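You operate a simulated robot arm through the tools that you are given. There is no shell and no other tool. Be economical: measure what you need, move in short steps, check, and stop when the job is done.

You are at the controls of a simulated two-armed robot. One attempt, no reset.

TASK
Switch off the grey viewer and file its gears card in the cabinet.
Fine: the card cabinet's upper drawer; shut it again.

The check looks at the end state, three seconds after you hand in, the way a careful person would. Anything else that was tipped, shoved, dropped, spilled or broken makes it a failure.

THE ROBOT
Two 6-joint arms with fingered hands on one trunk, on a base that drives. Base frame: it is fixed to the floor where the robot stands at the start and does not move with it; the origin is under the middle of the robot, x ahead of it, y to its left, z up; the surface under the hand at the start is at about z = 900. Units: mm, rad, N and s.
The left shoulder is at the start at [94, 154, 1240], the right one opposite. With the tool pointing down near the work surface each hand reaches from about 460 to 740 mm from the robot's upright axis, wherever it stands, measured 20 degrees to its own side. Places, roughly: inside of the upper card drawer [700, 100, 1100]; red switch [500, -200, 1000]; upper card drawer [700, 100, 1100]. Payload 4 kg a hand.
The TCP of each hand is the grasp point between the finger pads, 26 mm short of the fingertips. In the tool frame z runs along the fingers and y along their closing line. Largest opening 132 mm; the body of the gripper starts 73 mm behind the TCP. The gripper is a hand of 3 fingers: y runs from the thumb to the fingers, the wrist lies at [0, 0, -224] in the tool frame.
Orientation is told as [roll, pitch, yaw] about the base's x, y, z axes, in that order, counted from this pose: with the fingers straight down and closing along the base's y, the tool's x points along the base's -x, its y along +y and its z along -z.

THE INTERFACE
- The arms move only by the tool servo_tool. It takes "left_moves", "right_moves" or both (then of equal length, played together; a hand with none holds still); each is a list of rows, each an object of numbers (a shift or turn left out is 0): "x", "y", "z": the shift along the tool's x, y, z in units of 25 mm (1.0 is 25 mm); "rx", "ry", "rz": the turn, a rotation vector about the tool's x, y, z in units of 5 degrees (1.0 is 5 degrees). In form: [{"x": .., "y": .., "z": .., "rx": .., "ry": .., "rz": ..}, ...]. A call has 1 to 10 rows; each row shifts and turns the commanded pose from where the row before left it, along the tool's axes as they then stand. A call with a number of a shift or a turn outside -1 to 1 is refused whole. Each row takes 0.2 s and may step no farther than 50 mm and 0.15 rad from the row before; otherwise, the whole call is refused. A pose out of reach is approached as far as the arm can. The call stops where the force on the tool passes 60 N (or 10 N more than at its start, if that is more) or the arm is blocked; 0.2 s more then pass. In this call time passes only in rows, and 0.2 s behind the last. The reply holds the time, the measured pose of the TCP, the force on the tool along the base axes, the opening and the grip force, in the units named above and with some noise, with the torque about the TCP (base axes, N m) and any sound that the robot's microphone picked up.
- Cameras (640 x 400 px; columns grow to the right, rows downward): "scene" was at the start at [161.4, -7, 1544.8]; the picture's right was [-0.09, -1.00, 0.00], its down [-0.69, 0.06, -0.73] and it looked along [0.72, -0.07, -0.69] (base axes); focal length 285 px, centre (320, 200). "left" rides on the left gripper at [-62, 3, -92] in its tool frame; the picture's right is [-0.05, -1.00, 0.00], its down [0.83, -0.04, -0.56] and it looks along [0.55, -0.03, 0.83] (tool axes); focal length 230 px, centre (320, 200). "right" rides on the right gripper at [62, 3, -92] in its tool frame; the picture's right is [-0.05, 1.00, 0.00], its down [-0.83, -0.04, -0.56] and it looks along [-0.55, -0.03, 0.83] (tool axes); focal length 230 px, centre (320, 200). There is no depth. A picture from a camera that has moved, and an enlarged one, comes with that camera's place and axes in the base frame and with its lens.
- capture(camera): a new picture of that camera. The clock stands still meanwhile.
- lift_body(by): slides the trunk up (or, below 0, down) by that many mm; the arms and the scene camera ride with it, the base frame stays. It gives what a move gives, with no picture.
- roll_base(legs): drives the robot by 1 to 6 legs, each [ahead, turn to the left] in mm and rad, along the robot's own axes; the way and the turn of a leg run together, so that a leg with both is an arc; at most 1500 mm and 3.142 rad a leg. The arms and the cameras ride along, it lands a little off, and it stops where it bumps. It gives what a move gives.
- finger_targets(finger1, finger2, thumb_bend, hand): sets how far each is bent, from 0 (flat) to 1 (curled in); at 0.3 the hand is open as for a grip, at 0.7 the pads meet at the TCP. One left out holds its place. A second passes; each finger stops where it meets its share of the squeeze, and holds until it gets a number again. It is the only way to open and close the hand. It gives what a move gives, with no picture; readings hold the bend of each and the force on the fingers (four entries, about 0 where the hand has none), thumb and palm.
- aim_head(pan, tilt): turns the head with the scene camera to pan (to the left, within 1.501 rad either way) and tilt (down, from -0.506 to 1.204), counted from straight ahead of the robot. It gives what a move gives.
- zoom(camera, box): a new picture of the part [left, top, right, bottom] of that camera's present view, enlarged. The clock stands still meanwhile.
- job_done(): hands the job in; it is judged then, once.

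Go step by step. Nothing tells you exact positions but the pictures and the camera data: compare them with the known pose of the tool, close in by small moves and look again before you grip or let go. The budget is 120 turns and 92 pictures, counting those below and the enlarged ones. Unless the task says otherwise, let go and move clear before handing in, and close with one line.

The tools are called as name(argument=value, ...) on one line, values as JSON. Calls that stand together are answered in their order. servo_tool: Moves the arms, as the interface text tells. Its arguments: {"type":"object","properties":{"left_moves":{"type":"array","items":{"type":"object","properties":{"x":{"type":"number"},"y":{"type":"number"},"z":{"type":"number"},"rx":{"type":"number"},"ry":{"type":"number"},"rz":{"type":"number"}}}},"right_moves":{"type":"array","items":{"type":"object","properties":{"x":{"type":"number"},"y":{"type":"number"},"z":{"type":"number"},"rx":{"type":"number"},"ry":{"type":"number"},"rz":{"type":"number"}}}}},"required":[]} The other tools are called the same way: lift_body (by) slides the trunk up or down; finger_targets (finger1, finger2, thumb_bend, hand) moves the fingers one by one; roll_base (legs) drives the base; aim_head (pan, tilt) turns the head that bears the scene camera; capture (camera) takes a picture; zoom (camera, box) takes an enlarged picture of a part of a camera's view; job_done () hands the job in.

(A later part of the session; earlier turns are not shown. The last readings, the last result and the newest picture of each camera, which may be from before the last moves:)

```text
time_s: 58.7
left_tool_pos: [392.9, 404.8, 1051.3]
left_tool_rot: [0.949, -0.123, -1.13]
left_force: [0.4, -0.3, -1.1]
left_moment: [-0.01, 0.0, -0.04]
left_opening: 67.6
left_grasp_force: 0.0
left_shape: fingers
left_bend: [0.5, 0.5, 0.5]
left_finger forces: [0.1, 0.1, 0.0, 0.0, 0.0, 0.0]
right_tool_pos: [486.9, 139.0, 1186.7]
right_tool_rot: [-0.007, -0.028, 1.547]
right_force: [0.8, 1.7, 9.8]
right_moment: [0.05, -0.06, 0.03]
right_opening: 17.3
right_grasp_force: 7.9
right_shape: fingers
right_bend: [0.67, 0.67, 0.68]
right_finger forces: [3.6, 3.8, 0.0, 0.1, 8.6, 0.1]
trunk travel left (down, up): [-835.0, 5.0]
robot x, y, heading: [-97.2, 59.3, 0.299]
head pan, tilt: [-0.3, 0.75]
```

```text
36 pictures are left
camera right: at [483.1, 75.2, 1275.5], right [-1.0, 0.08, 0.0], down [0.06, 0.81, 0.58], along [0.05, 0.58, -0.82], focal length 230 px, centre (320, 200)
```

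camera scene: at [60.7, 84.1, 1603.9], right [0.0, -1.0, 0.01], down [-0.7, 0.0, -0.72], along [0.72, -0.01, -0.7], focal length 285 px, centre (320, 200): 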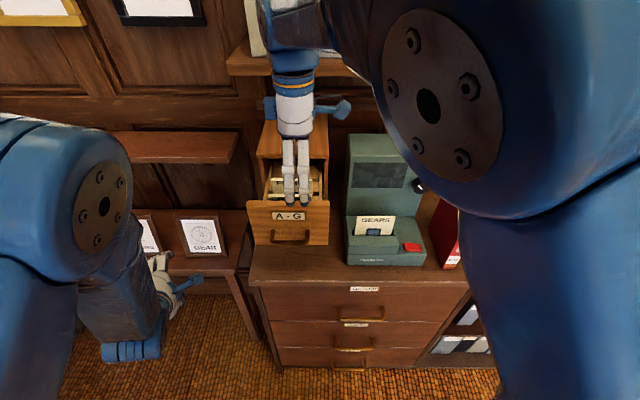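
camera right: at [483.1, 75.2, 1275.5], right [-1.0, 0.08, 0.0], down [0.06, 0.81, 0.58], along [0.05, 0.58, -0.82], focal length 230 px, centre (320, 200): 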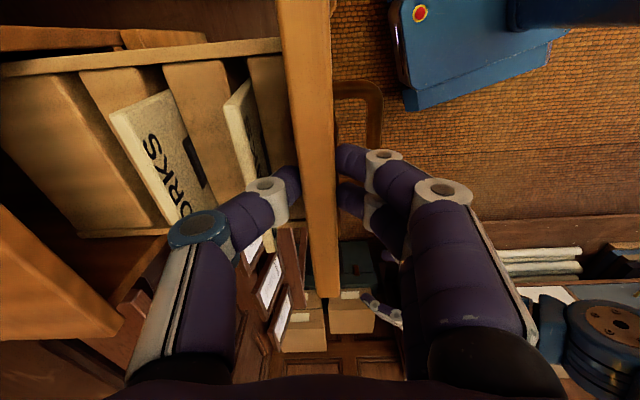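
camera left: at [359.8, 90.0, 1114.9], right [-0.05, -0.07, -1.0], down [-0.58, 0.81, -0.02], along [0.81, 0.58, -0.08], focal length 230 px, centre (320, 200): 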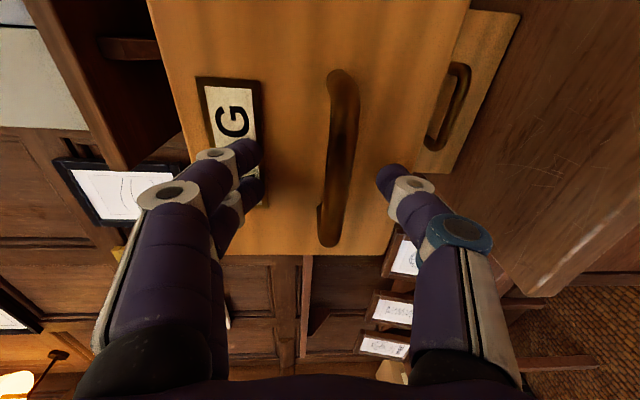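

Panel gripped (17 mm). Pull the drawer out ~80 mm.

servo_tool(right_moves=[{"y": 0.4}, {"y": 0.4}, {"y": 0.4}, {"y": 0.4}, {"y": 0.4}, {"y": 0.4}, {"y": 0.4}, {"y": 0.4}])

capture(camera="right")

zoom(camera="scene", box=[225, 110, 365, 270])

```text
time_s: 60.5
left_tool_pos: [394.8, 406.5, 1048.8]
left_tool_rot: [0.948, -0.126, -1.128]
left_force: [0.4, -1.0, -0.6]
left_moment: [0.04, 0.0, 0.02]
left_opening: 67.8
left_grasp_force: 0.0
left_shape: fingers
left_bend: [0.5, 0.5, 0.5]
left_finger forces: [0.0, 0.0, 0.1, 0.1, 0.0, 0.0]
right_tool_pos: [439.7, 120.3, 1190.2]
right_tool_rot: [0.021, -0.071, 1.531]
right_force: [0.9, 7.7, -3.7]
right_moment: [0.15, -0.01, 0.01]
right_opening: 17.7
right_grasp_force: 5.6
right_shape: fingers
right_bend: [0.67, 0.66, 0.67]
right_finger forces: [2.7, 2.8, 0.0, 0.0, 6.2, 0.1]
right hand out of reach, approached as far as the arm can: row 4, 5, 6, 7, 8
trunk travel left (down, up): [-835.0, 5.0]
robot x, y, heading: [-99.9, 59.5, 0.299]
head pan, tilt: [-0.3, 0.75]
```

```text
35 pictures are left
camera right: at [436.3, 51.6, 1277.0], right [-1.0, 0.09, 0.02], down [0.09, 0.79, 0.61], along [0.04, 0.61, -0.79], focal length 230 px, centre (320, 200)
```

right: 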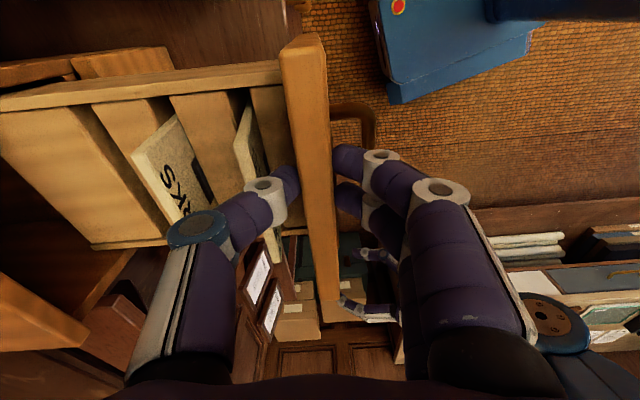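

```text
2.50 times, centred on (295, 190) of scene
camera zoom: at [61.3, 87.1, 1603.7], right [0.0, -1.0, 0.01], down [-0.7, 0.0, -0.72], along [0.72, -0.01, -0.7], focal length 713 px, centre (382, 225)
```

zoom: 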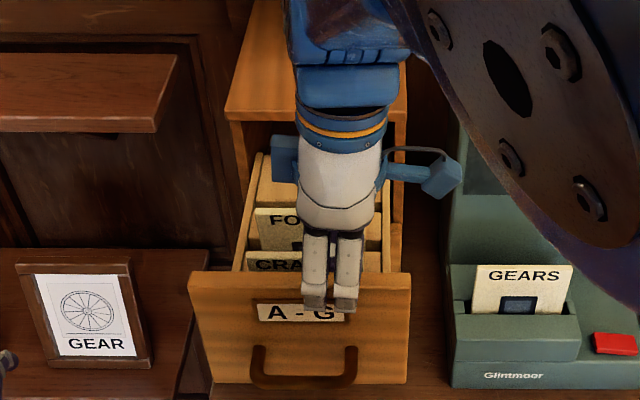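

Pulled to about x≈440 before the arm's near limit. A little more clearance is wise, so I'll back the base up ~45 mm while holding.

roll_base(legs=[[-45, 0]])

capture(camera="right")

zoom(camera="scene", box=[225, 110, 365, 270])

```text
time_s: 61.4
left_tool_pos: [356.7, 392.2, 1048.7]
left_tool_rot: [0.942, -0.124, -1.129]
left_force: [0.0, -0.9, -0.3]
left_moment: [0.0, 0.0, -0.02]
left_opening: 68.0
left_grasp_force: 0.0
left_shape: fingers
left_bend: [0.5, 0.5, 0.5]
left_finger forces: [0.0, 0.0, 0.0, 0.1, 0.0, 0.1]
right_tool_pos: [404.3, 106.8, 1192.5]
right_tool_rot: [0.009, -0.076, 1.533]
right_force: [27.2, 10.7, 3.3]
right_moment: [0.27, -0.73, 0.34]
right_opening: 33.8
right_grasp_force: 13.4
right_shape: fingers
right_bend: [0.7, 0.7, 0.6]
right_finger forces: [0.0, 0.0, 0.0, 0.0, 27.5, 0.0]
trunk travel left (down, up): [-835.0, 5.0]
robot x, y, heading: [-142.5, 48.1, 0.298]
head pan, tilt: [-0.3, 0.75]
```

```text
33 pictures are left
camera right: at [400.0, 38.2, 1279.2], right [-1.0, 0.09, 0.01], down [0.08, 0.78, 0.62], along [0.04, 0.62, -0.79], focal length 230 px, centre (320, 200)
```

right: 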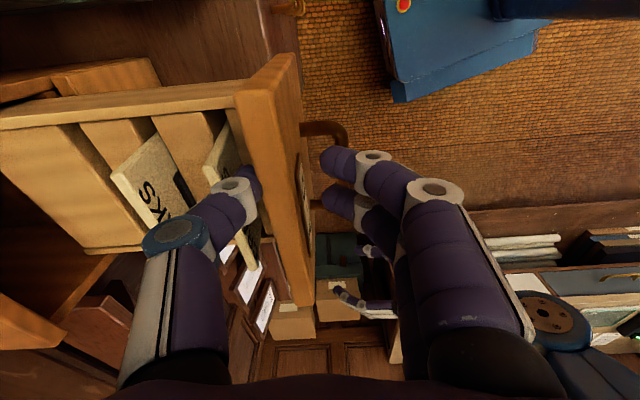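

```text
2.50 times, centred on (295, 190) of scene
camera zoom: at [25.5, 72.4, 1603.3], right [0.0, -1.0, 0.01], down [-0.7, 0.0, -0.72], along [0.72, -0.01, -0.7], focal length 713 px, centre (382, 225)
```

zoom: 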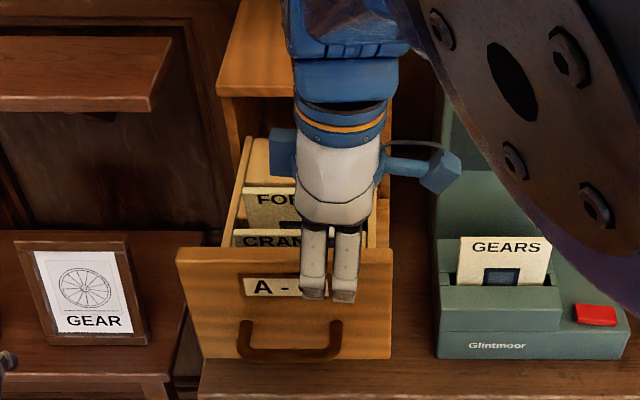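

The drawer seems to have reached its stop (27 N on the thumb). Ease off and lift the hand clear.

servo_tool(right_moves=[{"y": -0.5}, {"z": -0.6}, {"z": -0.8}, {"z": -0.8}, {"z": -0.6}])

capture(camera="scene")

capture(camera="right")

```text
time_s: 62.6
left_tool_pos: [329.8, 394.8, 1054.1]
left_tool_rot: [0.945, -0.16, -1.093]
left_force: [-0.6, 0.0, -0.6]
left_moment: [-0.01, -0.01, 0.02]
left_opening: 67.9
left_grasp_force: 0.0
left_shape: fingers
left_bend: [0.5, 0.5, 0.5]
left_finger forces: [0.1, 0.0, 0.1, 0.0, 0.0, 0.0]
right_tool_pos: [391.1, 93.4, 1275.0]
right_tool_rot: [-0.012, -0.084, 1.534]
right_force: [-0.2, -0.9, -0.9]
right_moment: [0.0, 0.01, -0.01]
right_opening: 6.0
right_grasp_force: 0.1
right_shape: fingers
right_bend: [0.7, 0.7, 0.7]
right_finger forces: [0.0, 0.1, 0.1, 0.0, 0.0, 0.1]
trunk travel left (down, up): [-835.0, 5.0]
robot x, y, heading: [-139.8, 42.7, 0.298]
head pan, tilt: [-0.3, 0.75]
```

```text
31 pictures are left
camera scene: at [18.8, 71.3, 1603.8], right [0.0, -1.0, 0.01], down [-0.7, 0.0, -0.72], along [0.72, -0.01, -0.7], focal length 285 px, centre (320, 200)
```

scene: 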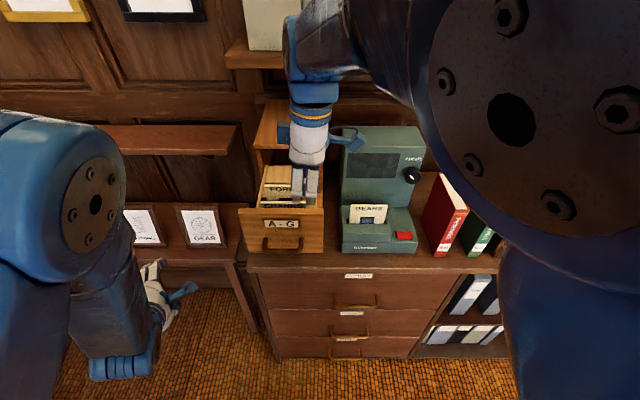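

```text
30 pictures are left
camera right: at [384.8, 24.3, 1360.4], right [-1.0, 0.09, -0.01], down [0.07, 0.78, 0.62], along [0.06, 0.62, -0.78], focal length 230 px, centre (320, 200)
```

right: 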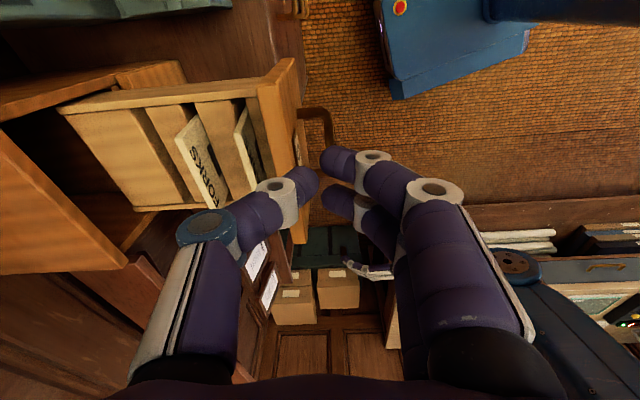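

The drawer is at its stop with the panel near x≈428, which puts the empty slot near x≈574. Now drive forward again and look at the GEARS card.

roll_base(legs=[[75, 0]])

finger_targets(hand="right", finger1=0.5, finger2=0.5, thumb_bend=0.5)

```text
time_s: 63.7
left_tool_pos: [392.6, 413.3, 1065.3]
left_tool_rot: [0.967, -0.159, -1.099]
left_force: [-0.2, 0.1, -0.5]
left_moment: [-0.01, -0.01, -0.03]
left_opening: 68.0
left_grasp_force: 0.0
left_shape: fingers
left_bend: [0.5, 0.5, 0.5]
left_finger forces: [0.0, 0.0, 0.0, 0.0, 0.0, 0.0]
right_tool_pos: [449.3, 113.3, 1282.5]
right_tool_rot: [-0.024, -0.086, 1.535]
right_force: [0.3, 0.2, 0.7]
right_moment: [-0.02, 0.0, -0.01]
right_opening: 6.0
right_grasp_force: 0.1
right_shape: fingers
right_bend: [0.7, 0.7, 0.7]
right_finger forces: [0.1, 0.0, 0.0, 0.1, 0.0, 0.1]
trunk travel left (down, up): [-835.0, 5.0]
robot x, y, heading: [-68.3, 69.4, 0.299]
head pan, tilt: [-0.3, 0.75]
```

```text
time_s: 64.7
left_tool_pos: [385.2, 420.1, 1057.0]
left_tool_rot: [0.943, -0.19, -1.062]
left_force: [1.2, 0.6, 0.1]
left_moment: [-0.02, 0.02, -0.04]
left_opening: 68.1
left_grasp_force: 0.1
left_shape: fingers
left_bend: [0.5, 0.5, 0.5]
left_finger forces: [0.0, 0.0, 0.1, 0.0, 0.1, 0.0]
right_tool_pos: [449.6, 111.2, 1281.2]
right_tool_rot: [-0.026, -0.088, 1.533]
right_force: [0.7, 0.4, -0.5]
right_moment: [0.01, 0.03, -0.03]
right_opening: 67.3
right_grasp_force: 0.1
right_shape: fingers
right_bend: [0.5, 0.5, 0.5]
right_finger forces: [0.0, 0.1, 0.0, 0.1, 0.0, 0.1]
trunk travel left (down, up): [-835.0, 5.0]
robot x, y, heading: [-67.1, 66.9, 0.3]
head pan, tilt: [-0.3, 0.75]
```

servo_tool(right_moves=[{"ry": 1, "rx": -0.3, "rz": -0.43}, {"x": 0.89, "y": -0.56}, {"x": 0.89, "y": -0.56}, {"x": 0.89, "y": -0.56, "z": 0.4}, {"x": 0.89, "y": -0.56, "z": 0.4}, {"x": 0.89, "y": -0.56, "z": 0.4}, {"x": 0.89, "y": -0.56, "z": 0.4}, {"x": 0.89, "y": -0.56, "z": 0.4}, {"x": 0.89, "y": -0.56, "z": 0.4}])

capture(camera="right")

zoom(camera="scene", box=[240, 100, 480, 280])

```text
time_s: 66.7
left_tool_pos: [385.9, 418.5, 1063.8]
left_tool_rot: [0.954, -0.192, -1.061]
left_force: [-0.5, 0.4, 0.3]
left_moment: [0.01, 0.05, 0.03]
left_opening: 67.9
left_grasp_force: 0.1
left_shape: fingers
left_bend: [0.5, 0.5, 0.5]
left_finger forces: [0.1, 0.1, 0.0, 0.0, 0.0, 0.0]
right_tool_pos: [557.9, -68.1, 1221.5]
right_tool_rot: [-0.004, -0.003, 1.572]
right_force: [0.3, -0.4, 0.1]
right_moment: [-0.01, 0.04, -0.03]
right_opening: 67.0
right_grasp_force: 0.1
right_shape: fingers
right_bend: [0.5, 0.5, 0.5]
right_finger forces: [0.1, 0.0, 0.1, 0.0, 0.1, 0.1]
trunk travel left (down, up): [-835.0, 5.0]
robot x, y, heading: [-65.9, 66.1, 0.302]
head pan, tilt: [-0.3, 0.75]
```

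```text
29 pictures are left
camera right: at [555.0, -130.3, 1312.0], right [-1.0, 0.05, 0.0], down [0.04, 0.83, 0.56], along [0.03, 0.56, -0.83], focal length 230 px, centre (320, 200)
```

right: 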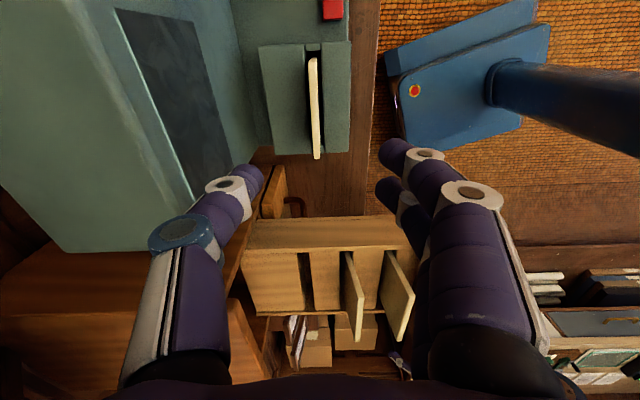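

```text
2.22 times, centred on (360, 190) of scene
camera zoom: at [91.8, 91.6, 1603.8], right [0.0, -1.0, 0.0], down [-0.7, 0.0, -0.72], along [0.72, 0.0, -0.7], focal length 633 px, centre (231, 222)
```

zoom: 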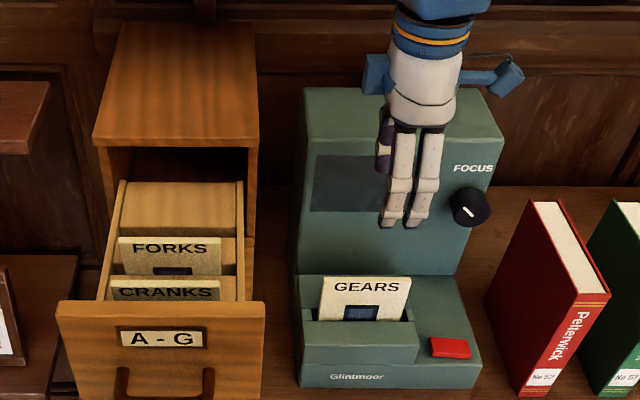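

Card top is at x≈564, y≈-68, z≈1051, and the hand is above it. Descending halfway and re-checking.

servo_tool(right_moves=[{"z": 1, "y": -0.1}, {"z": 1, "y": -0.1}, {"z": 1, "y": -0.05}, {"z": 1}, {"z": 1}, {"z": 0.4}])

capture(camera="right")

zoom(camera="scene", box=[310, 130, 450, 270])

```text
time_s: 68.1
left_tool_pos: [386.2, 422.1, 1064.6]
left_tool_rot: [0.956, -0.198, -1.06]
left_force: [0.0, 0.2, 0.5]
left_moment: [-0.02, 0.03, -0.01]
left_opening: 67.8
left_grasp_force: 0.1
left_shape: fingers
left_bend: [0.5, 0.5, 0.5]
left_finger forces: [0.1, 0.1, 0.1, 0.0, 0.0, 0.0]
right_tool_pos: [562.8, -64.4, 1087.7]
right_tool_rot: [-0.005, -0.005, 1.573]
right_force: [-0.1, 0.3, 0.1]
right_moment: [-0.01, 0.04, 0.05]
right_opening: 67.1
right_grasp_force: 0.0
right_shape: fingers
right_bend: [0.5, 0.5, 0.5]
right_finger forces: [0.0, 0.0, 0.0, 0.0, 0.1, 0.0]
trunk travel left (down, up): [-835.0, 5.0]
robot x, y, heading: [-68.1, 69.2, 0.302]
head pan, tilt: [-0.3, 0.75]
```

```text
27 pictures are left
camera right: at [560.0, -126.2, 1179.3], right [-1.0, 0.05, 0.0], down [0.04, 0.83, 0.56], along [0.03, 0.56, -0.83], focal length 230 px, centre (320, 200)
```

right: 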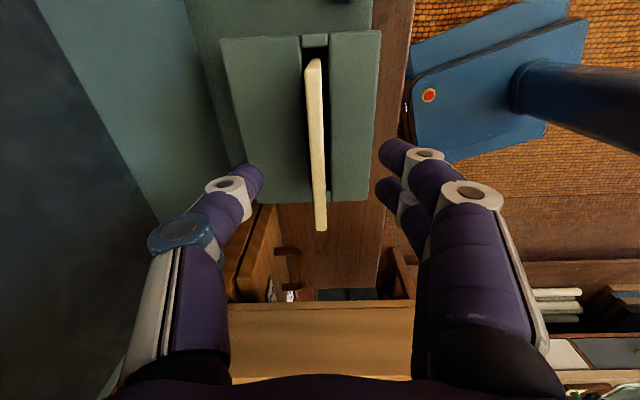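

```text
2.86 times, centred on (380, 200) of scene
camera zoom: at [90.7, 93.9, 1603.9], right [0.0, -1.0, 0.01], down [-0.7, 0.0, -0.72], along [0.72, 0.0, -0.7], focal length 814 px, centre (149, 200)
```

zoom: 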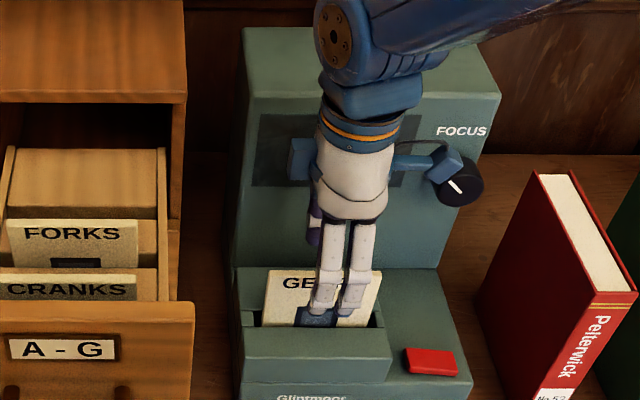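

Centred on the card. Descend to the grip height and close gently.

servo_tool(right_moves=[{"z": 0.7, "x": 0.15}, {"z": 0.7}, {"z": 0.7}, {}])

finger_targets(hand="right", finger1=0.71, finger2=0.71, thumb_bend=0.71)

capture(camera="right")

```text
time_s: 69.1
left_tool_pos: [387.1, 420.2, 1064.5]
left_tool_rot: [0.955, -0.198, -1.061]
left_force: [-0.3, -0.7, 0.6]
left_moment: [0.01, 0.01, 0.01]
left_opening: 68.0
left_grasp_force: 0.0
left_shape: fingers
left_bend: [0.5, 0.5, 0.5]
left_finger forces: [0.0, 0.0, 0.1, 0.0, 0.0, 0.0]
right_tool_pos: [563.1, -69.7, 1035.4]
right_tool_rot: [-0.005, -0.005, 1.572]
right_force: [-1.0, -0.3, 0.5]
right_moment: [0.02, 0.02, 0.0]
right_opening: 67.3
right_grasp_force: 0.0
right_shape: fingers
right_bend: [0.5, 0.5, 0.5]
right_finger forces: [0.1, 0.1, 0.0, 0.1, 0.0, 0.1]
trunk travel left (down, up): [-835.0, 5.0]
robot x, y, heading: [-67.8, 67.9, 0.299]
head pan, tilt: [-0.3, 0.75]
```

```text
time_s: 70.1
left_tool_pos: [387.2, 421.6, 1064.6]
left_tool_rot: [0.956, -0.197, -1.06]
left_force: [0.0, -0.2, -0.3]
left_moment: [-0.01, -0.02, 0.01]
left_opening: 67.8
left_grasp_force: 0.0
left_shape: fingers
left_bend: [0.5, 0.5, 0.5]
left_finger forces: [0.0, 0.0, 0.1, 0.0, 0.0, 0.0]
right_tool_pos: [562.7, -69.8, 1035.4]
right_tool_rot: [-0.003, -0.003, 1.572]
right_force: [-0.3, 0.2, -0.3]
right_moment: [-0.02, 0.02, -0.01]
right_opening: 9.6
right_grasp_force: 4.5
right_shape: fingers
right_bend: [0.7, 0.7, 0.69]
right_finger forces: [1.9, 2.1, 0.1, 0.1, 4.1, 0.0]
trunk travel left (down, up): [-835.0, 5.0]
robot x, y, heading: [-68.1, 74.6, 0.304]
head pan, tilt: [-0.3, 0.75]
```

```text
25 pictures are left
camera right: at [560.7, -130.9, 1126.3], right [-1.0, 0.05, 0.0], down [0.04, 0.83, 0.56], along [0.03, 0.56, -0.83], focal length 230 px, centre (320, 200)
```

right: 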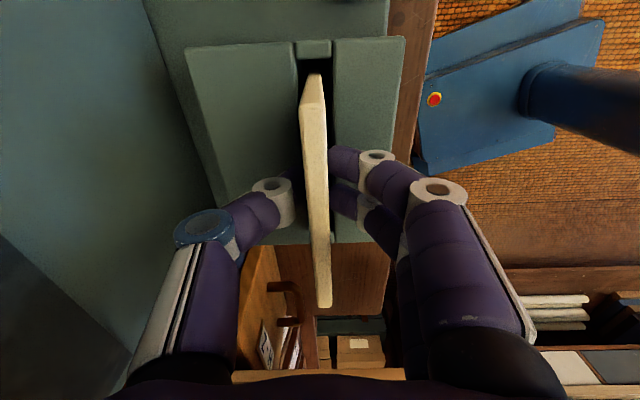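

Card gripped (~9 mm thick). Firm slightly, then lift straight up.

finger_targets(hand="right", finger1=0.74, finger2=0.74, thumb_bend=0.73)

servo_tool(right_moves=[{"z": -0.3}, {"z": -0.5}, {"z": -0.7}, {"z": -0.8}, {"z": -0.8}, {"z": -0.8}, {"z": -0.8}])

capture(camera="right")

zoom(camera="scene", box=[240, 90, 460, 280])

```text
time_s: 71.1
left_tool_pos: [385.7, 421.6, 1066.6]
left_tool_rot: [0.958, -0.197, -1.061]
left_force: [-0.5, 0.1, 0.3]
left_moment: [-0.01, -0.04, -0.03]
left_opening: 68.1
left_grasp_force: 0.1
left_shape: fingers
left_bend: [0.5, 0.5, 0.5]
left_finger forces: [0.0, 0.1, 0.0, 0.0, 0.0, 0.0]
right_tool_pos: [563.2, -67.2, 1035.6]
right_tool_rot: [-0.004, -0.004, 1.573]
right_force: [1.5, 0.4, 0.2]
right_moment: [-0.01, 0.0, 0.01]
right_opening: 8.6
right_grasp_force: 8.6
right_shape: fingers
right_bend: [0.72, 0.72, 0.69]
right_finger forces: [4.1, 4.0, 0.1, 0.0, 8.4, 0.0]
trunk travel left (down, up): [-835.0, 5.0]
robot x, y, heading: [-70.5, 71.5, 0.301]
head pan, tilt: [-0.3, 0.75]
```

```text
time_s: 72.7
left_tool_pos: [385.0, 420.9, 1066.1]
left_tool_rot: [0.959, -0.197, -1.064]
left_force: [0.5, -0.3, 0.2]
left_moment: [0.03, -0.05, 0.01]
left_opening: 68.1
left_grasp_force: 0.0
left_shape: fingers
left_bend: [0.5, 0.5, 0.5]
left_finger forces: [0.1, 0.0, 0.0, 0.0, 0.0, 0.0]
right_tool_pos: [562.7, -69.2, 1153.3]
right_tool_rot: [-0.006, -0.002, 1.572]
right_force: [0.5, 0.5, -0.1]
right_moment: [0.02, -0.02, 0.01]
right_opening: 8.4
right_grasp_force: 8.1
right_shape: fingers
right_bend: [0.72, 0.72, 0.69]
right_finger forces: [4.0, 4.1, 0.0, 0.1, 8.3, 0.1]
trunk travel left (down, up): [-835.0, 5.0]
robot x, y, heading: [-69.8, 66.4, 0.297]
head pan, tilt: [-0.3, 0.75]
```

```text
24 pictures are left
camera right: at [560.8, -131.6, 1244.4], right [-1.0, 0.05, 0.0], down [0.04, 0.83, 0.56], along [0.03, 0.56, -0.83], focal length 230 px, centre (320, 200)
```

right: 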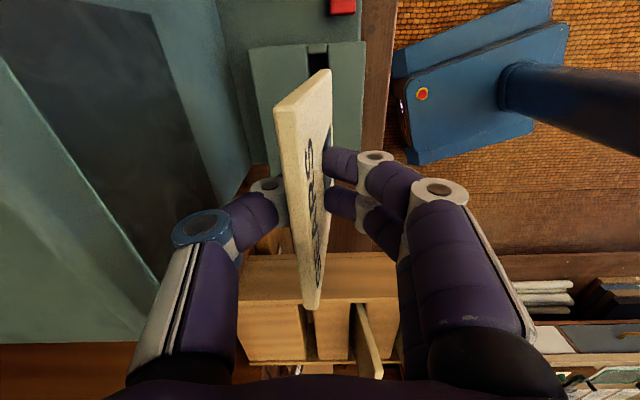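

```text
2.11 times, centred on (350, 185) of scene
camera zoom: at [90.0, 93.6, 1604.0], right [0.0, -1.0, 0.01], down [-0.69, 0.0, -0.72], along [0.72, 0.0, -0.69], focal length 600 px, centre (257, 232)
```

zoom: 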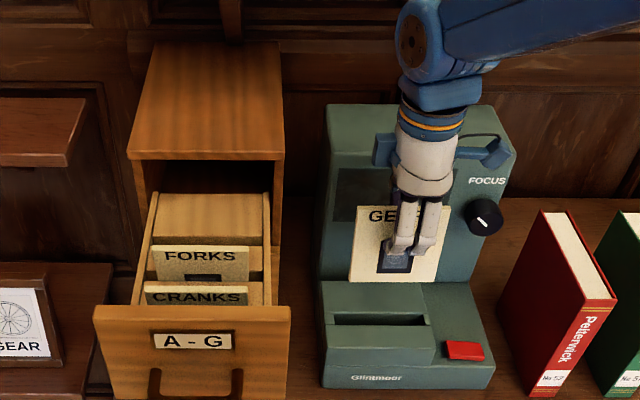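

The card is free but leans about 10° back in the grip. I'll tilt the hand to make it upright and raise it above drawer height.

servo_tool(right_moves=[{"z": -0.84, "y": -0.1}, {"rx": 1, "z": -0.5}, {"rx": 1, "z": -0.3}, {"z": -0.84, "y": -0.25}, {"z": -0.84, "y": -0.25}, {"z": -0.84, "y": -0.25}, {"z": -0.84, "y": -0.2}])

capture(camera="right")

```text
time_s: 74.3
left_tool_pos: [385.9, 421.3, 1066.9]
left_tool_rot: [0.958, -0.197, -1.06]
left_force: [-0.1, 0.1, -0.2]
left_moment: [-0.01, -0.02, 0.01]
left_opening: 67.8
left_grasp_force: 0.0
left_shape: fingers
left_bend: [0.5, 0.5, 0.5]
left_finger forces: [0.0, 0.0, 0.0, 0.0, 0.1, 0.0]
right_tool_pos: [572.5, -70.3, 1280.5]
right_tool_rot: [-0.178, -0.002, 1.572]
right_force: [0.5, 0.5, -0.2]
right_moment: [-0.02, 0.01, -0.01]
right_opening: 8.4
right_grasp_force: 8.3
right_shape: fingers
right_bend: [0.72, 0.72, 0.69]
right_finger forces: [4.1, 4.1, 0.0, 0.0, 8.3, 0.1]
trunk travel left (down, up): [-835.0, 5.0]
robot x, y, heading: [-68.7, 67.5, 0.301]
head pan, tilt: [-0.3, 0.75]
```

```text
22 pictures are left
camera right: at [553.7, -131.5, 1368.2], right [-0.98, 0.05, -0.18], down [-0.06, 0.83, 0.56], along [0.17, 0.56, -0.81], focal length 230 px, centre (320, 200)
```

right: 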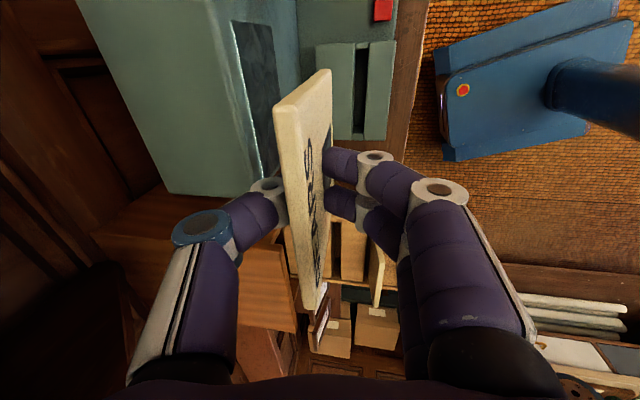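

Card is vertical now. Move laterally over the drawer at this height.

servo_tool(right_moves=[{"x": -0.85}, {"x": -0.85}, {"x": -0.85}, {"x": -0.85}, {"x": -0.85}, {"x": -0.85}, {"x": -0.85}, {"x": -0.85}, {"x": -0.85}, {"x": -0.85}])

capture(camera="right")

zoom(camera="scene", box=[210, 70, 370, 270])

```text
time_s: 76.5
left_tool_pos: [386.6, 421.1, 1065.5]
left_tool_rot: [0.958, -0.199, -1.06]
left_force: [0.6, 0.4, 0.1]
left_moment: [-0.01, -0.01, -0.03]
left_opening: 67.8
left_grasp_force: 0.0
left_shape: fingers
left_bend: [0.5, 0.5, 0.5]
left_finger forces: [0.0, 0.0, 0.0, 0.0, 0.0, 0.1]
right_tool_pos: [574.8, 141.2, 1280.1]
right_tool_rot: [-0.178, 0.002, 1.567]
right_force: [0.4, 0.6, -0.5]
right_moment: [-0.02, 0.02, -0.03]
right_opening: 8.5
right_grasp_force: 7.6
right_shape: fingers
right_bend: [0.72, 0.72, 0.69]
right_finger forces: [4.0, 4.1, 0.1, 0.0, 8.2, 0.1]
trunk travel left (down, up): [-835.0, 5.0]
robot x, y, heading: [-67.6, 68.0, 0.301]
head pan, tilt: [-0.3, 0.75]
```

```text
21 pictures are left
camera right: at [555.3, 79.1, 1369.6], right [-0.98, 0.06, -0.18], down [-0.05, 0.83, 0.55], along [0.18, 0.55, -0.81], focal length 230 px, centre (320, 200)
```

right: 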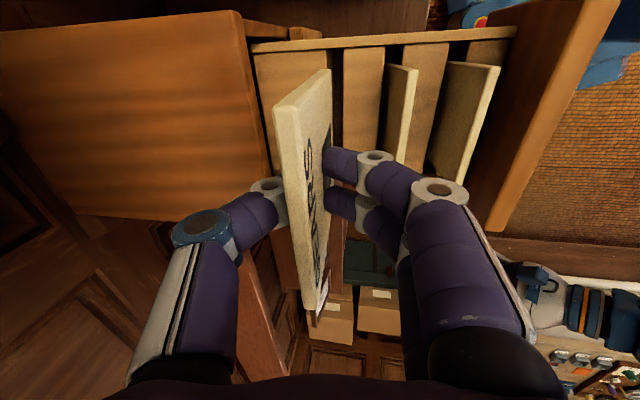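

```text
2.00 times, centred on (290, 170) of scene
camera zoom: at [90.9, 94.9, 1603.9], right [0.0, -1.0, 0.01], down [-0.7, 0.0, -0.72], along [0.72, -0.01, -0.7], focal length 570 px, centre (380, 260)
```

zoom: 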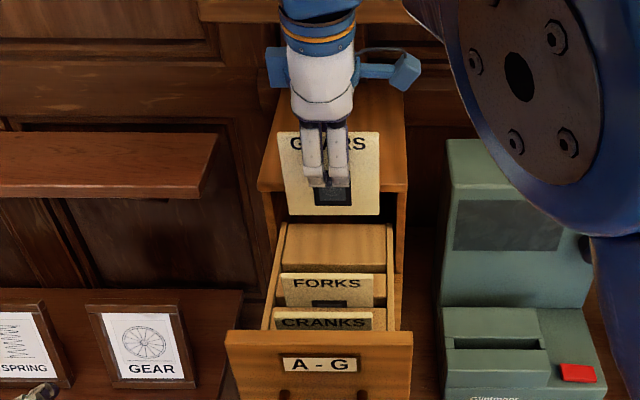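

GEARS is over the drawer; the empty slot centre is x≈588 and the card plane x≈581. Shift +7 mm and lower to just above the slot.

servo_tool(right_moves=[{"x": -0.16, "y": -0.28}, {"z": 0.68, "y": 0.12}, {"z": 0.68, "y": 0.12}, {"z": 0.68, "y": 0.12}, {"z": 0.68, "y": 0.13}])

capture(camera="right")

zoom(camera="scene", box=[230, 120, 350, 250])

```text
time_s: 77.7
left_tool_pos: [387.5, 421.1, 1065.1]
left_tool_rot: [0.956, -0.197, -1.061]
left_force: [-0.3, -0.6, -0.1]
left_moment: [0.03, -0.02, 0.01]
left_opening: 67.8
left_grasp_force: 0.2
left_shape: fingers
left_bend: [0.5, 0.5, 0.5]
left_finger forces: [0.0, 0.0, 0.0, 0.1, 0.0, 0.0]
right_tool_pos: [583.9, 143.5, 1213.1]
right_tool_rot: [-0.18, 0.001, 1.568]
right_force: [-0.3, 0.2, 0.1]
right_moment: [0.0, 0.01, -0.03]
right_opening: 9.0
right_grasp_force: 8.2
right_shape: fingers
right_bend: [0.72, 0.72, 0.69]
right_finger forces: [4.2, 4.1, 0.0, 0.1, 8.2, 0.1]
trunk travel left (down, up): [-835.0, 5.0]
robot x, y, heading: [-70.5, 68.1, 0.301]
head pan, tilt: [-0.3, 0.75]
```

```text
19 pictures are left
camera right: at [564.2, 82.3, 1302.1], right [-0.98, 0.06, -0.18], down [-0.05, 0.83, 0.55], along [0.18, 0.55, -0.81], focal length 230 px, centre (320, 200)
```

right: 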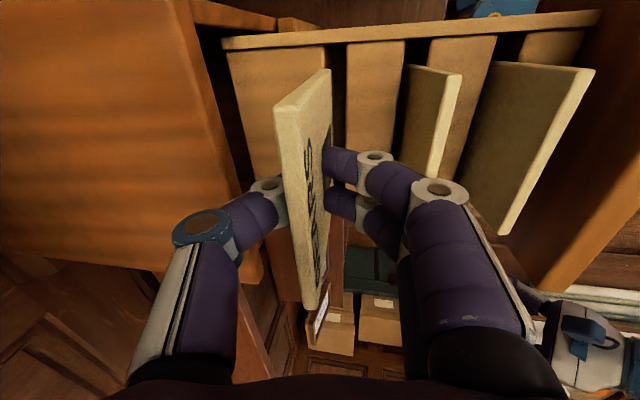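

```text
3.08 times, centred on (290, 185) of scene
camera zoom: at [91.5, 94.0, 1603.8], right [0.0, -1.0, 0.01], down [-0.7, 0.0, -0.72], along [0.72, 0.0, -0.7], focal length 877 px, centre (412, 246)
```

zoom: 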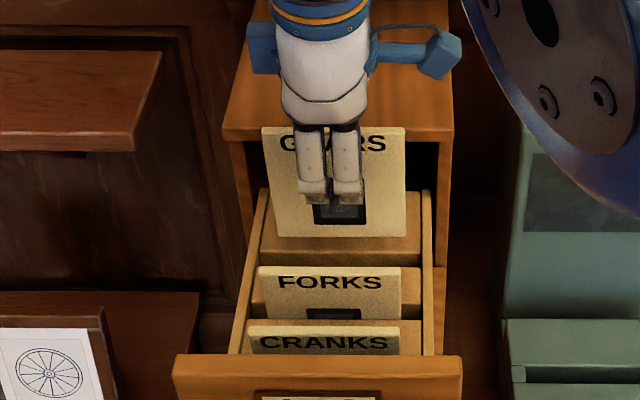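

zoom(camera="right", box=[280, 30, 380, 110])

```text
5.00 times, centred on (330, 70) of right
camera zoom: at [564.2, 82.3, 1302.1], right [-0.98, 0.06, -0.18], down [-0.05, 0.83, 0.55], along [0.18, 0.55, -0.81], focal length 1150 px, centre (270, 850)
```

zoom: 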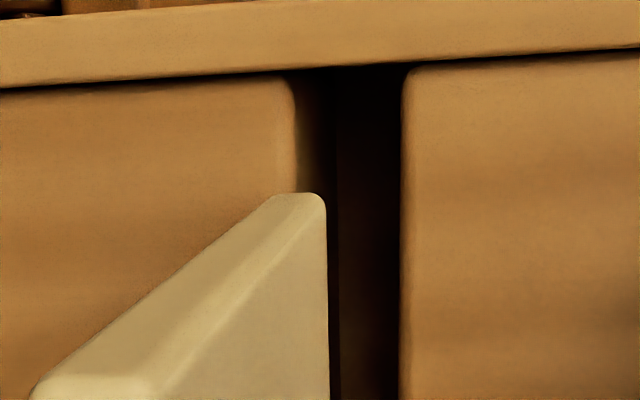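

The slot opening spans ~16 mm; the card needs ~3.5 mm shift toward the robot. Shift and lower 30 mm to enter the slot.

servo_tool(right_moves=[{"y": 0.14, "z": -0.02}, {"z": 0.4, "y": 0.072}, {"z": 0.4, "y": 0.072}, {"z": 0.4, "y": 0.072}])

zoom(camera="right", box=[260, 20, 420, 120])

zoom(camera="scene", box=[230, 120, 350, 250])

```text
time_s: 78.7
left_tool_pos: [384.8, 420.7, 1065.3]
left_tool_rot: [0.959, -0.196, -1.061]
left_force: [0.4, -0.4, 0.3]
left_moment: [0.0, -0.02, 0.02]
left_opening: 67.9
left_grasp_force: 0.1
left_shape: fingers
left_bend: [0.5, 0.5, 0.5]
left_finger forces: [0.0, 0.0, 0.0, 0.0, 0.0, 0.0]
right_tool_pos: [579.0, 144.5, 1181.9]
right_tool_rot: [-0.178, -0.001, 1.567]
right_force: [1.9, -0.7, 0.2]
right_moment: [-0.01, -0.03, -0.01]
right_opening: 8.2
right_grasp_force: 8.5
right_shape: fingers
right_bend: [0.72, 0.72, 0.69]
right_finger forces: [4.1, 4.1, 0.0, 0.0, 8.3, 0.0]
trunk travel left (down, up): [-835.0, 5.0]
robot x, y, heading: [-68.6, 68.6, 0.301]
head pan, tilt: [-0.3, 0.75]
```

```text
4.00 times, centred on (340, 70) of right
camera zoom: at [559.3, 83.3, 1271.4], right [-0.98, 0.06, -0.18], down [-0.05, 0.83, 0.55], along [0.18, 0.55, -0.81], focal length 920 px, centre (240, 720)
```

zoom: 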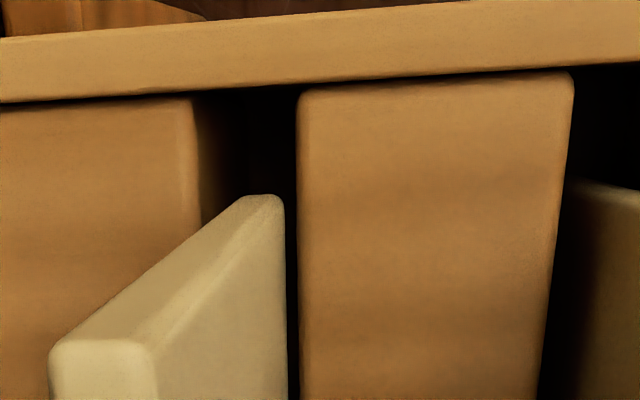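

```text
3.08 times, centred on (290, 185) of scene
camera zoom: at [90.7, 93.7, 1603.9], right [0.0, -1.0, 0.01], down [-0.7, 0.0, -0.72], along [0.72, 0.0, -0.7], focal length 877 px, centre (412, 246)
```

zoom: 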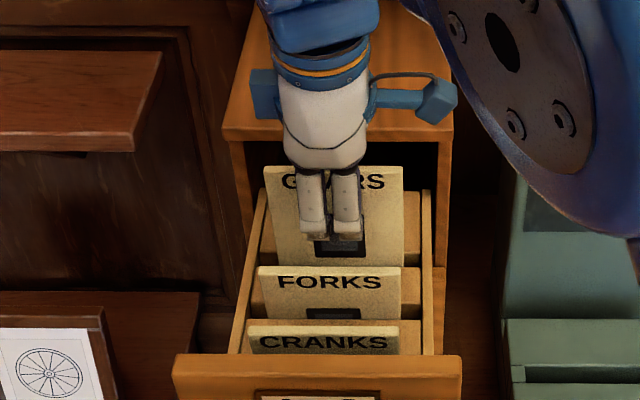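

The card's bottom is entering the slot, slightly forward; nudge +2 mm and lower further.

servo_tool(right_moves=[{"y": -0.08}, {"z": 0.4, "y": 0.072}, {"z": 0.4, "y": 0.072}, {"z": 0.4, "y": 0.072}])

zoom(camera="right", box=[180, 20, 440, 220])

zoom(camera="scene", box=[230, 120, 350, 250])

```text
time_s: 79.7
left_tool_pos: [386.6, 420.6, 1065.8]
left_tool_rot: [0.958, -0.196, -1.061]
left_force: [0.1, 0.1, -0.5]
left_moment: [0.04, 0.0, 0.02]
left_opening: 68.0
left_grasp_force: 0.1
left_shape: fingers
left_bend: [0.5, 0.5, 0.5]
left_finger forces: [0.0, 0.0, 0.0, 0.1, 0.0, 0.0]
right_tool_pos: [580.2, 143.6, 1151.9]
right_tool_rot: [-0.18, 0.0, 1.568]
right_force: [-0.2, -0.7, -0.2]
right_moment: [-0.01, 0.01, 0.03]
right_opening: 8.2
right_grasp_force: 8.5
right_shape: fingers
right_bend: [0.72, 0.72, 0.69]
right_finger forces: [4.1, 4.2, 0.1, 0.0, 8.4, 0.0]
trunk travel left (down, up): [-835.0, 5.0]
robot x, y, heading: [-69.3, 65.4, 0.304]
head pan, tilt: [-0.3, 0.75]
```

```text
2.00 times, centred on (310, 120) of right
camera zoom: at [560.5, 81.9, 1240.9], right [-0.98, 0.06, -0.18], down [-0.05, 0.83, 0.55], along [0.18, 0.55, -0.81], focal length 460 px, centre (340, 360)
```

zoom: 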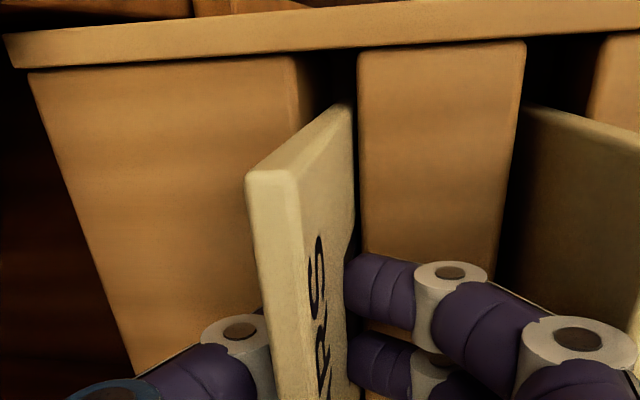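

```text
3.08 times, centred on (290, 185) of scene
camera zoom: at [91.1, 93.6, 1603.9], right [0.0, -1.0, 0.01], down [-0.7, 0.0, -0.72], along [0.72, 0.0, -0.7], focal length 877 px, centre (412, 246)
```

zoom: 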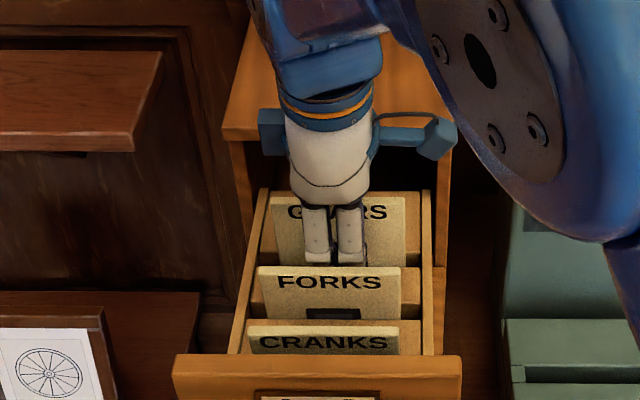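

No contact so far. Lower ~12 mm more (fingertips must stay above the blocks), then release.

servo_tool(right_moves=[{"z": 0.25, "y": 0.045}, {"z": 0.25, "y": 0.045}, {}])

finger_targets(hand="right", finger1=0.65, finger2=0.65, thumb_bend=0.62)

zoom(camera="right", box=[180, 20, 440, 220])

zoom(camera="scene", box=[230, 120, 350, 250])

```text
time_s: 80.5
left_tool_pos: [385.4, 421.3, 1065.5]
left_tool_rot: [0.958, -0.198, -1.062]
left_force: [0.2, -0.1, -0.5]
left_moment: [0.02, 0.03, 0.0]
left_opening: 67.8
left_grasp_force: 0.1
left_shape: fingers
left_bend: [0.5, 0.5, 0.5]
left_finger forces: [0.0, 0.0, 0.1, 0.1, 0.1, 0.0]
right_tool_pos: [580.5, 144.0, 1139.3]
right_tool_rot: [-0.179, 0.001, 1.566]
right_force: [3.5, 0.2, 1.4]
right_moment: [0.01, 0.13, 0.02]
right_opening: 8.4
right_grasp_force: 9.3
right_shape: fingers
right_bend: [0.72, 0.72, 0.69]
right_finger forces: [5.8, 5.6, 0.0, 0.0, 8.5, 0.0]
trunk travel left (down, up): [-835.0, 5.0]
robot x, y, heading: [-66.9, 67.6, 0.302]
head pan, tilt: [-0.3, 0.75]
```

```text
time_s: 81.5
left_tool_pos: [384.9, 421.7, 1066.4]
left_tool_rot: [0.959, -0.198, -1.062]
left_force: [-0.4, 0.2, 0.1]
left_moment: [0.01, -0.01, -0.02]
left_opening: 67.8
left_grasp_force: 0.1
left_shape: fingers
left_bend: [0.5, 0.5, 0.5]
left_finger forces: [0.1, 0.0, 0.0, 0.0, 0.0, 0.0]
right_tool_pos: [580.1, 144.3, 1141.1]
right_tool_rot: [-0.181, 0.001, 1.567]
right_force: [3.5, 0.4, 11.9]
right_moment: [0.0, 0.28, -0.01]
right_opening: 18.6
right_grasp_force: 7.9
right_shape: fingers
right_bend: [0.69, 0.69, 0.62]
right_finger forces: [7.5, 7.8, 0.1, 0.0, 0.0, 0.0]
trunk travel left (down, up): [-835.0, 5.0]
robot x, y, heading: [-66.6, 69.4, 0.298]
head pan, tilt: [-0.3, 0.75]
```

```text
2.00 times, centred on (310, 120) of right
camera zoom: at [560.4, 82.7, 1230.0], right [-0.98, 0.06, -0.18], down [-0.05, 0.83, 0.55], along [0.18, 0.55, -0.81], focal length 460 px, centre (340, 360)
```

zoom: 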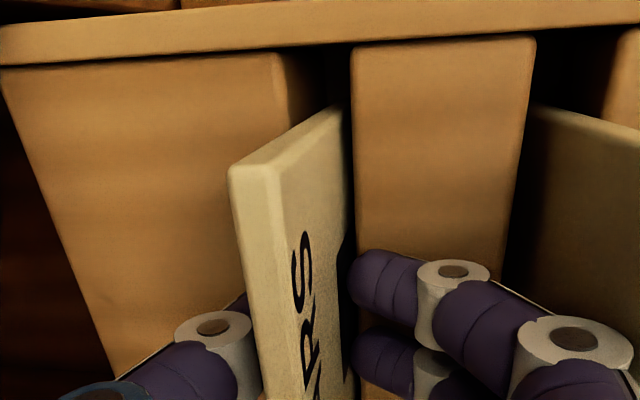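

```text
3.08 times, centred on (290, 185) of scene
camera zoom: at [90.0, 93.5, 1604.1], right [0.0, -1.0, 0.01], down [-0.69, 0.0, -0.72], along [0.72, 0.0, -0.69], focal length 877 px, centre (412, 246)
```

zoom: 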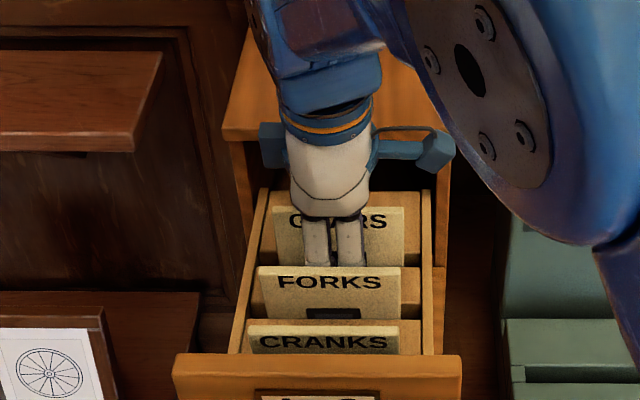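

The card is released; the fingertips press the block top lightly. Lift the hand straight up a bit and open further as it clears.

servo_tool(right_moves=[{"z": -0.2, "y": -0.03}, {"z": -0.2, "y": -0.03}])

zoom(camera="right", box=[180, 20, 440, 220])

```text
time_s: 82.1
left_tool_pos: [386.3, 420.8, 1065.8]
left_tool_rot: [0.958, -0.198, -1.061]
left_force: [-0.8, 0.3, -0.3]
left_moment: [0.01, -0.01, 0.04]
left_opening: 67.7
left_grasp_force: 0.1
left_shape: fingers
left_bend: [0.5, 0.5, 0.5]
left_finger forces: [0.1, 0.0, 0.0, 0.0, 0.0, 0.1]
right_tool_pos: [579.1, 143.5, 1150.2]
right_tool_rot: [-0.178, 0.0, 1.569]
right_force: [3.4, -0.9, 0.0]
right_moment: [0.0, 0.05, 0.04]
right_opening: 22.6
right_grasp_force: 1.2
right_shape: fingers
right_bend: [0.66, 0.66, 0.62]
right_finger forces: [1.3, 1.3, 0.1, 0.0, 0.0, 0.0]
trunk travel left (down, up): [-835.0, 5.0]
robot x, y, heading: [-66.7, 70.8, 0.3]
head pan, tilt: [-0.3, 0.75]
```

```text
2.00 times, centred on (310, 120) of right
camera zoom: at [560.8, 82.4, 1238.7], right [-0.98, 0.06, -0.18], down [-0.05, 0.83, 0.55], along [0.18, 0.55, -0.81], focal length 460 px, centre (340, 360)
```

zoom: 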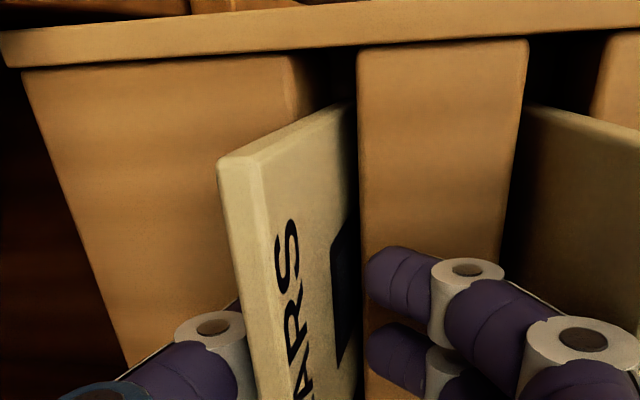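

The card stands free of the fingers. Raise the hand vertically and check.

servo_tool(right_moves=[{"z": -0.4, "y": -0.06}, {"z": -0.5, "y": -0.08}, {"z": -0.8, "y": -0.14}, {"z": -0.9, "y": -0.16}, {"z": -0.9, "y": -0.16}])

zoom(camera="scene", box=[230, 120, 350, 250])

```text
time_s: 83.3
left_tool_pos: [385.7, 420.0, 1065.7]
left_tool_rot: [0.958, -0.197, -1.062]
left_force: [0.8, -0.3, -0.4]
left_moment: [0.02, 0.01, -0.02]
left_opening: 67.7
left_grasp_force: 0.1
left_shape: fingers
left_bend: [0.5, 0.5, 0.5]
left_finger forces: [0.0, 0.0, 0.0, 0.0, 0.1, 0.0]
right_tool_pos: [578.0, 143.2, 1236.9]
right_tool_rot: [-0.18, 0.001, 1.567]
right_force: [0.3, 0.4, 0.9]
right_moment: [0.01, 0.02, 0.02]
right_opening: 23.6
right_grasp_force: 0.0
right_shape: fingers
right_bend: [0.65, 0.65, 0.62]
right_finger forces: [0.0, 0.1, 0.0, 0.0, 0.1, 0.1]
trunk travel left (down, up): [-835.0, 5.0]
robot x, y, heading: [-65.6, 69.7, 0.299]
head pan, tilt: [-0.3, 0.75]
```

```text
3.08 times, centred on (290, 185) of scene
camera zoom: at [90.0, 93.3, 1604.0], right [0.0, -1.0, 0.01], down [-0.69, 0.0, -0.72], along [0.72, 0.0, -0.69], focal length 877 px, centre (412, 246)
```

zoom: 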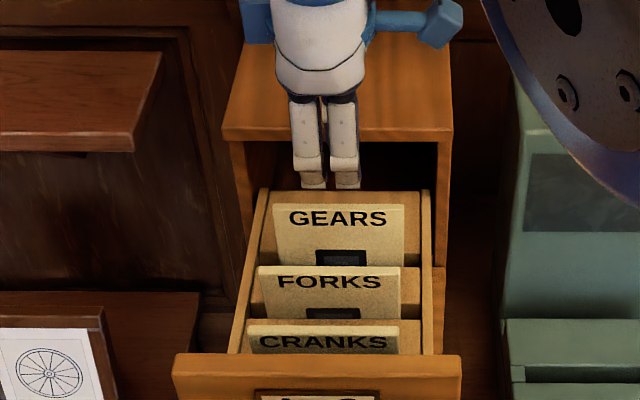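

GEARS stands in its slot, though it seems to sit slightly higher than the others. Checking from the side.

zoom(camera="right", box=[180, 20, 500, 220])

zoom(camera="scene", box=[250, 170, 330, 245])

```text
2.00 times, centred on (340, 120) of right
camera zoom: at [558.4, 82.1, 1327.0], right [-0.98, 0.06, -0.18], down [-0.05, 0.83, 0.55], along [0.18, 0.55, -0.81], focal length 460 px, centre (280, 360)
```

zoom: 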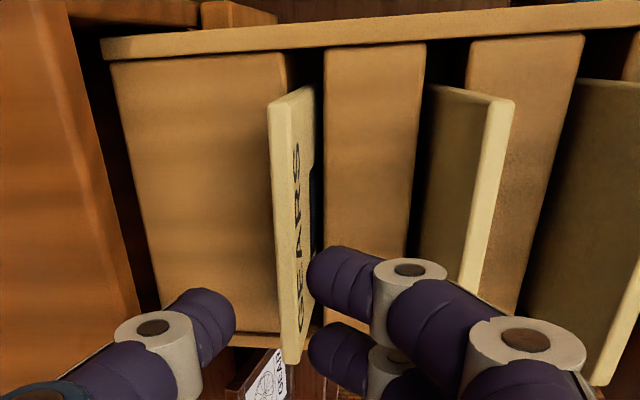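

```text
5.33 times, centred on (290, 208) of scene
camera zoom: at [90.0, 93.3, 1604.0], right [0.0, -1.0, 0.01], down [-0.69, 0.0, -0.72], along [0.72, 0.0, -0.69], focal length 1520 px, centre (480, 160)
```

zoom: 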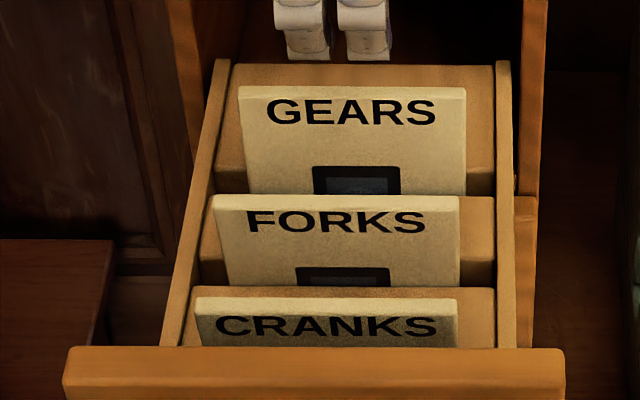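

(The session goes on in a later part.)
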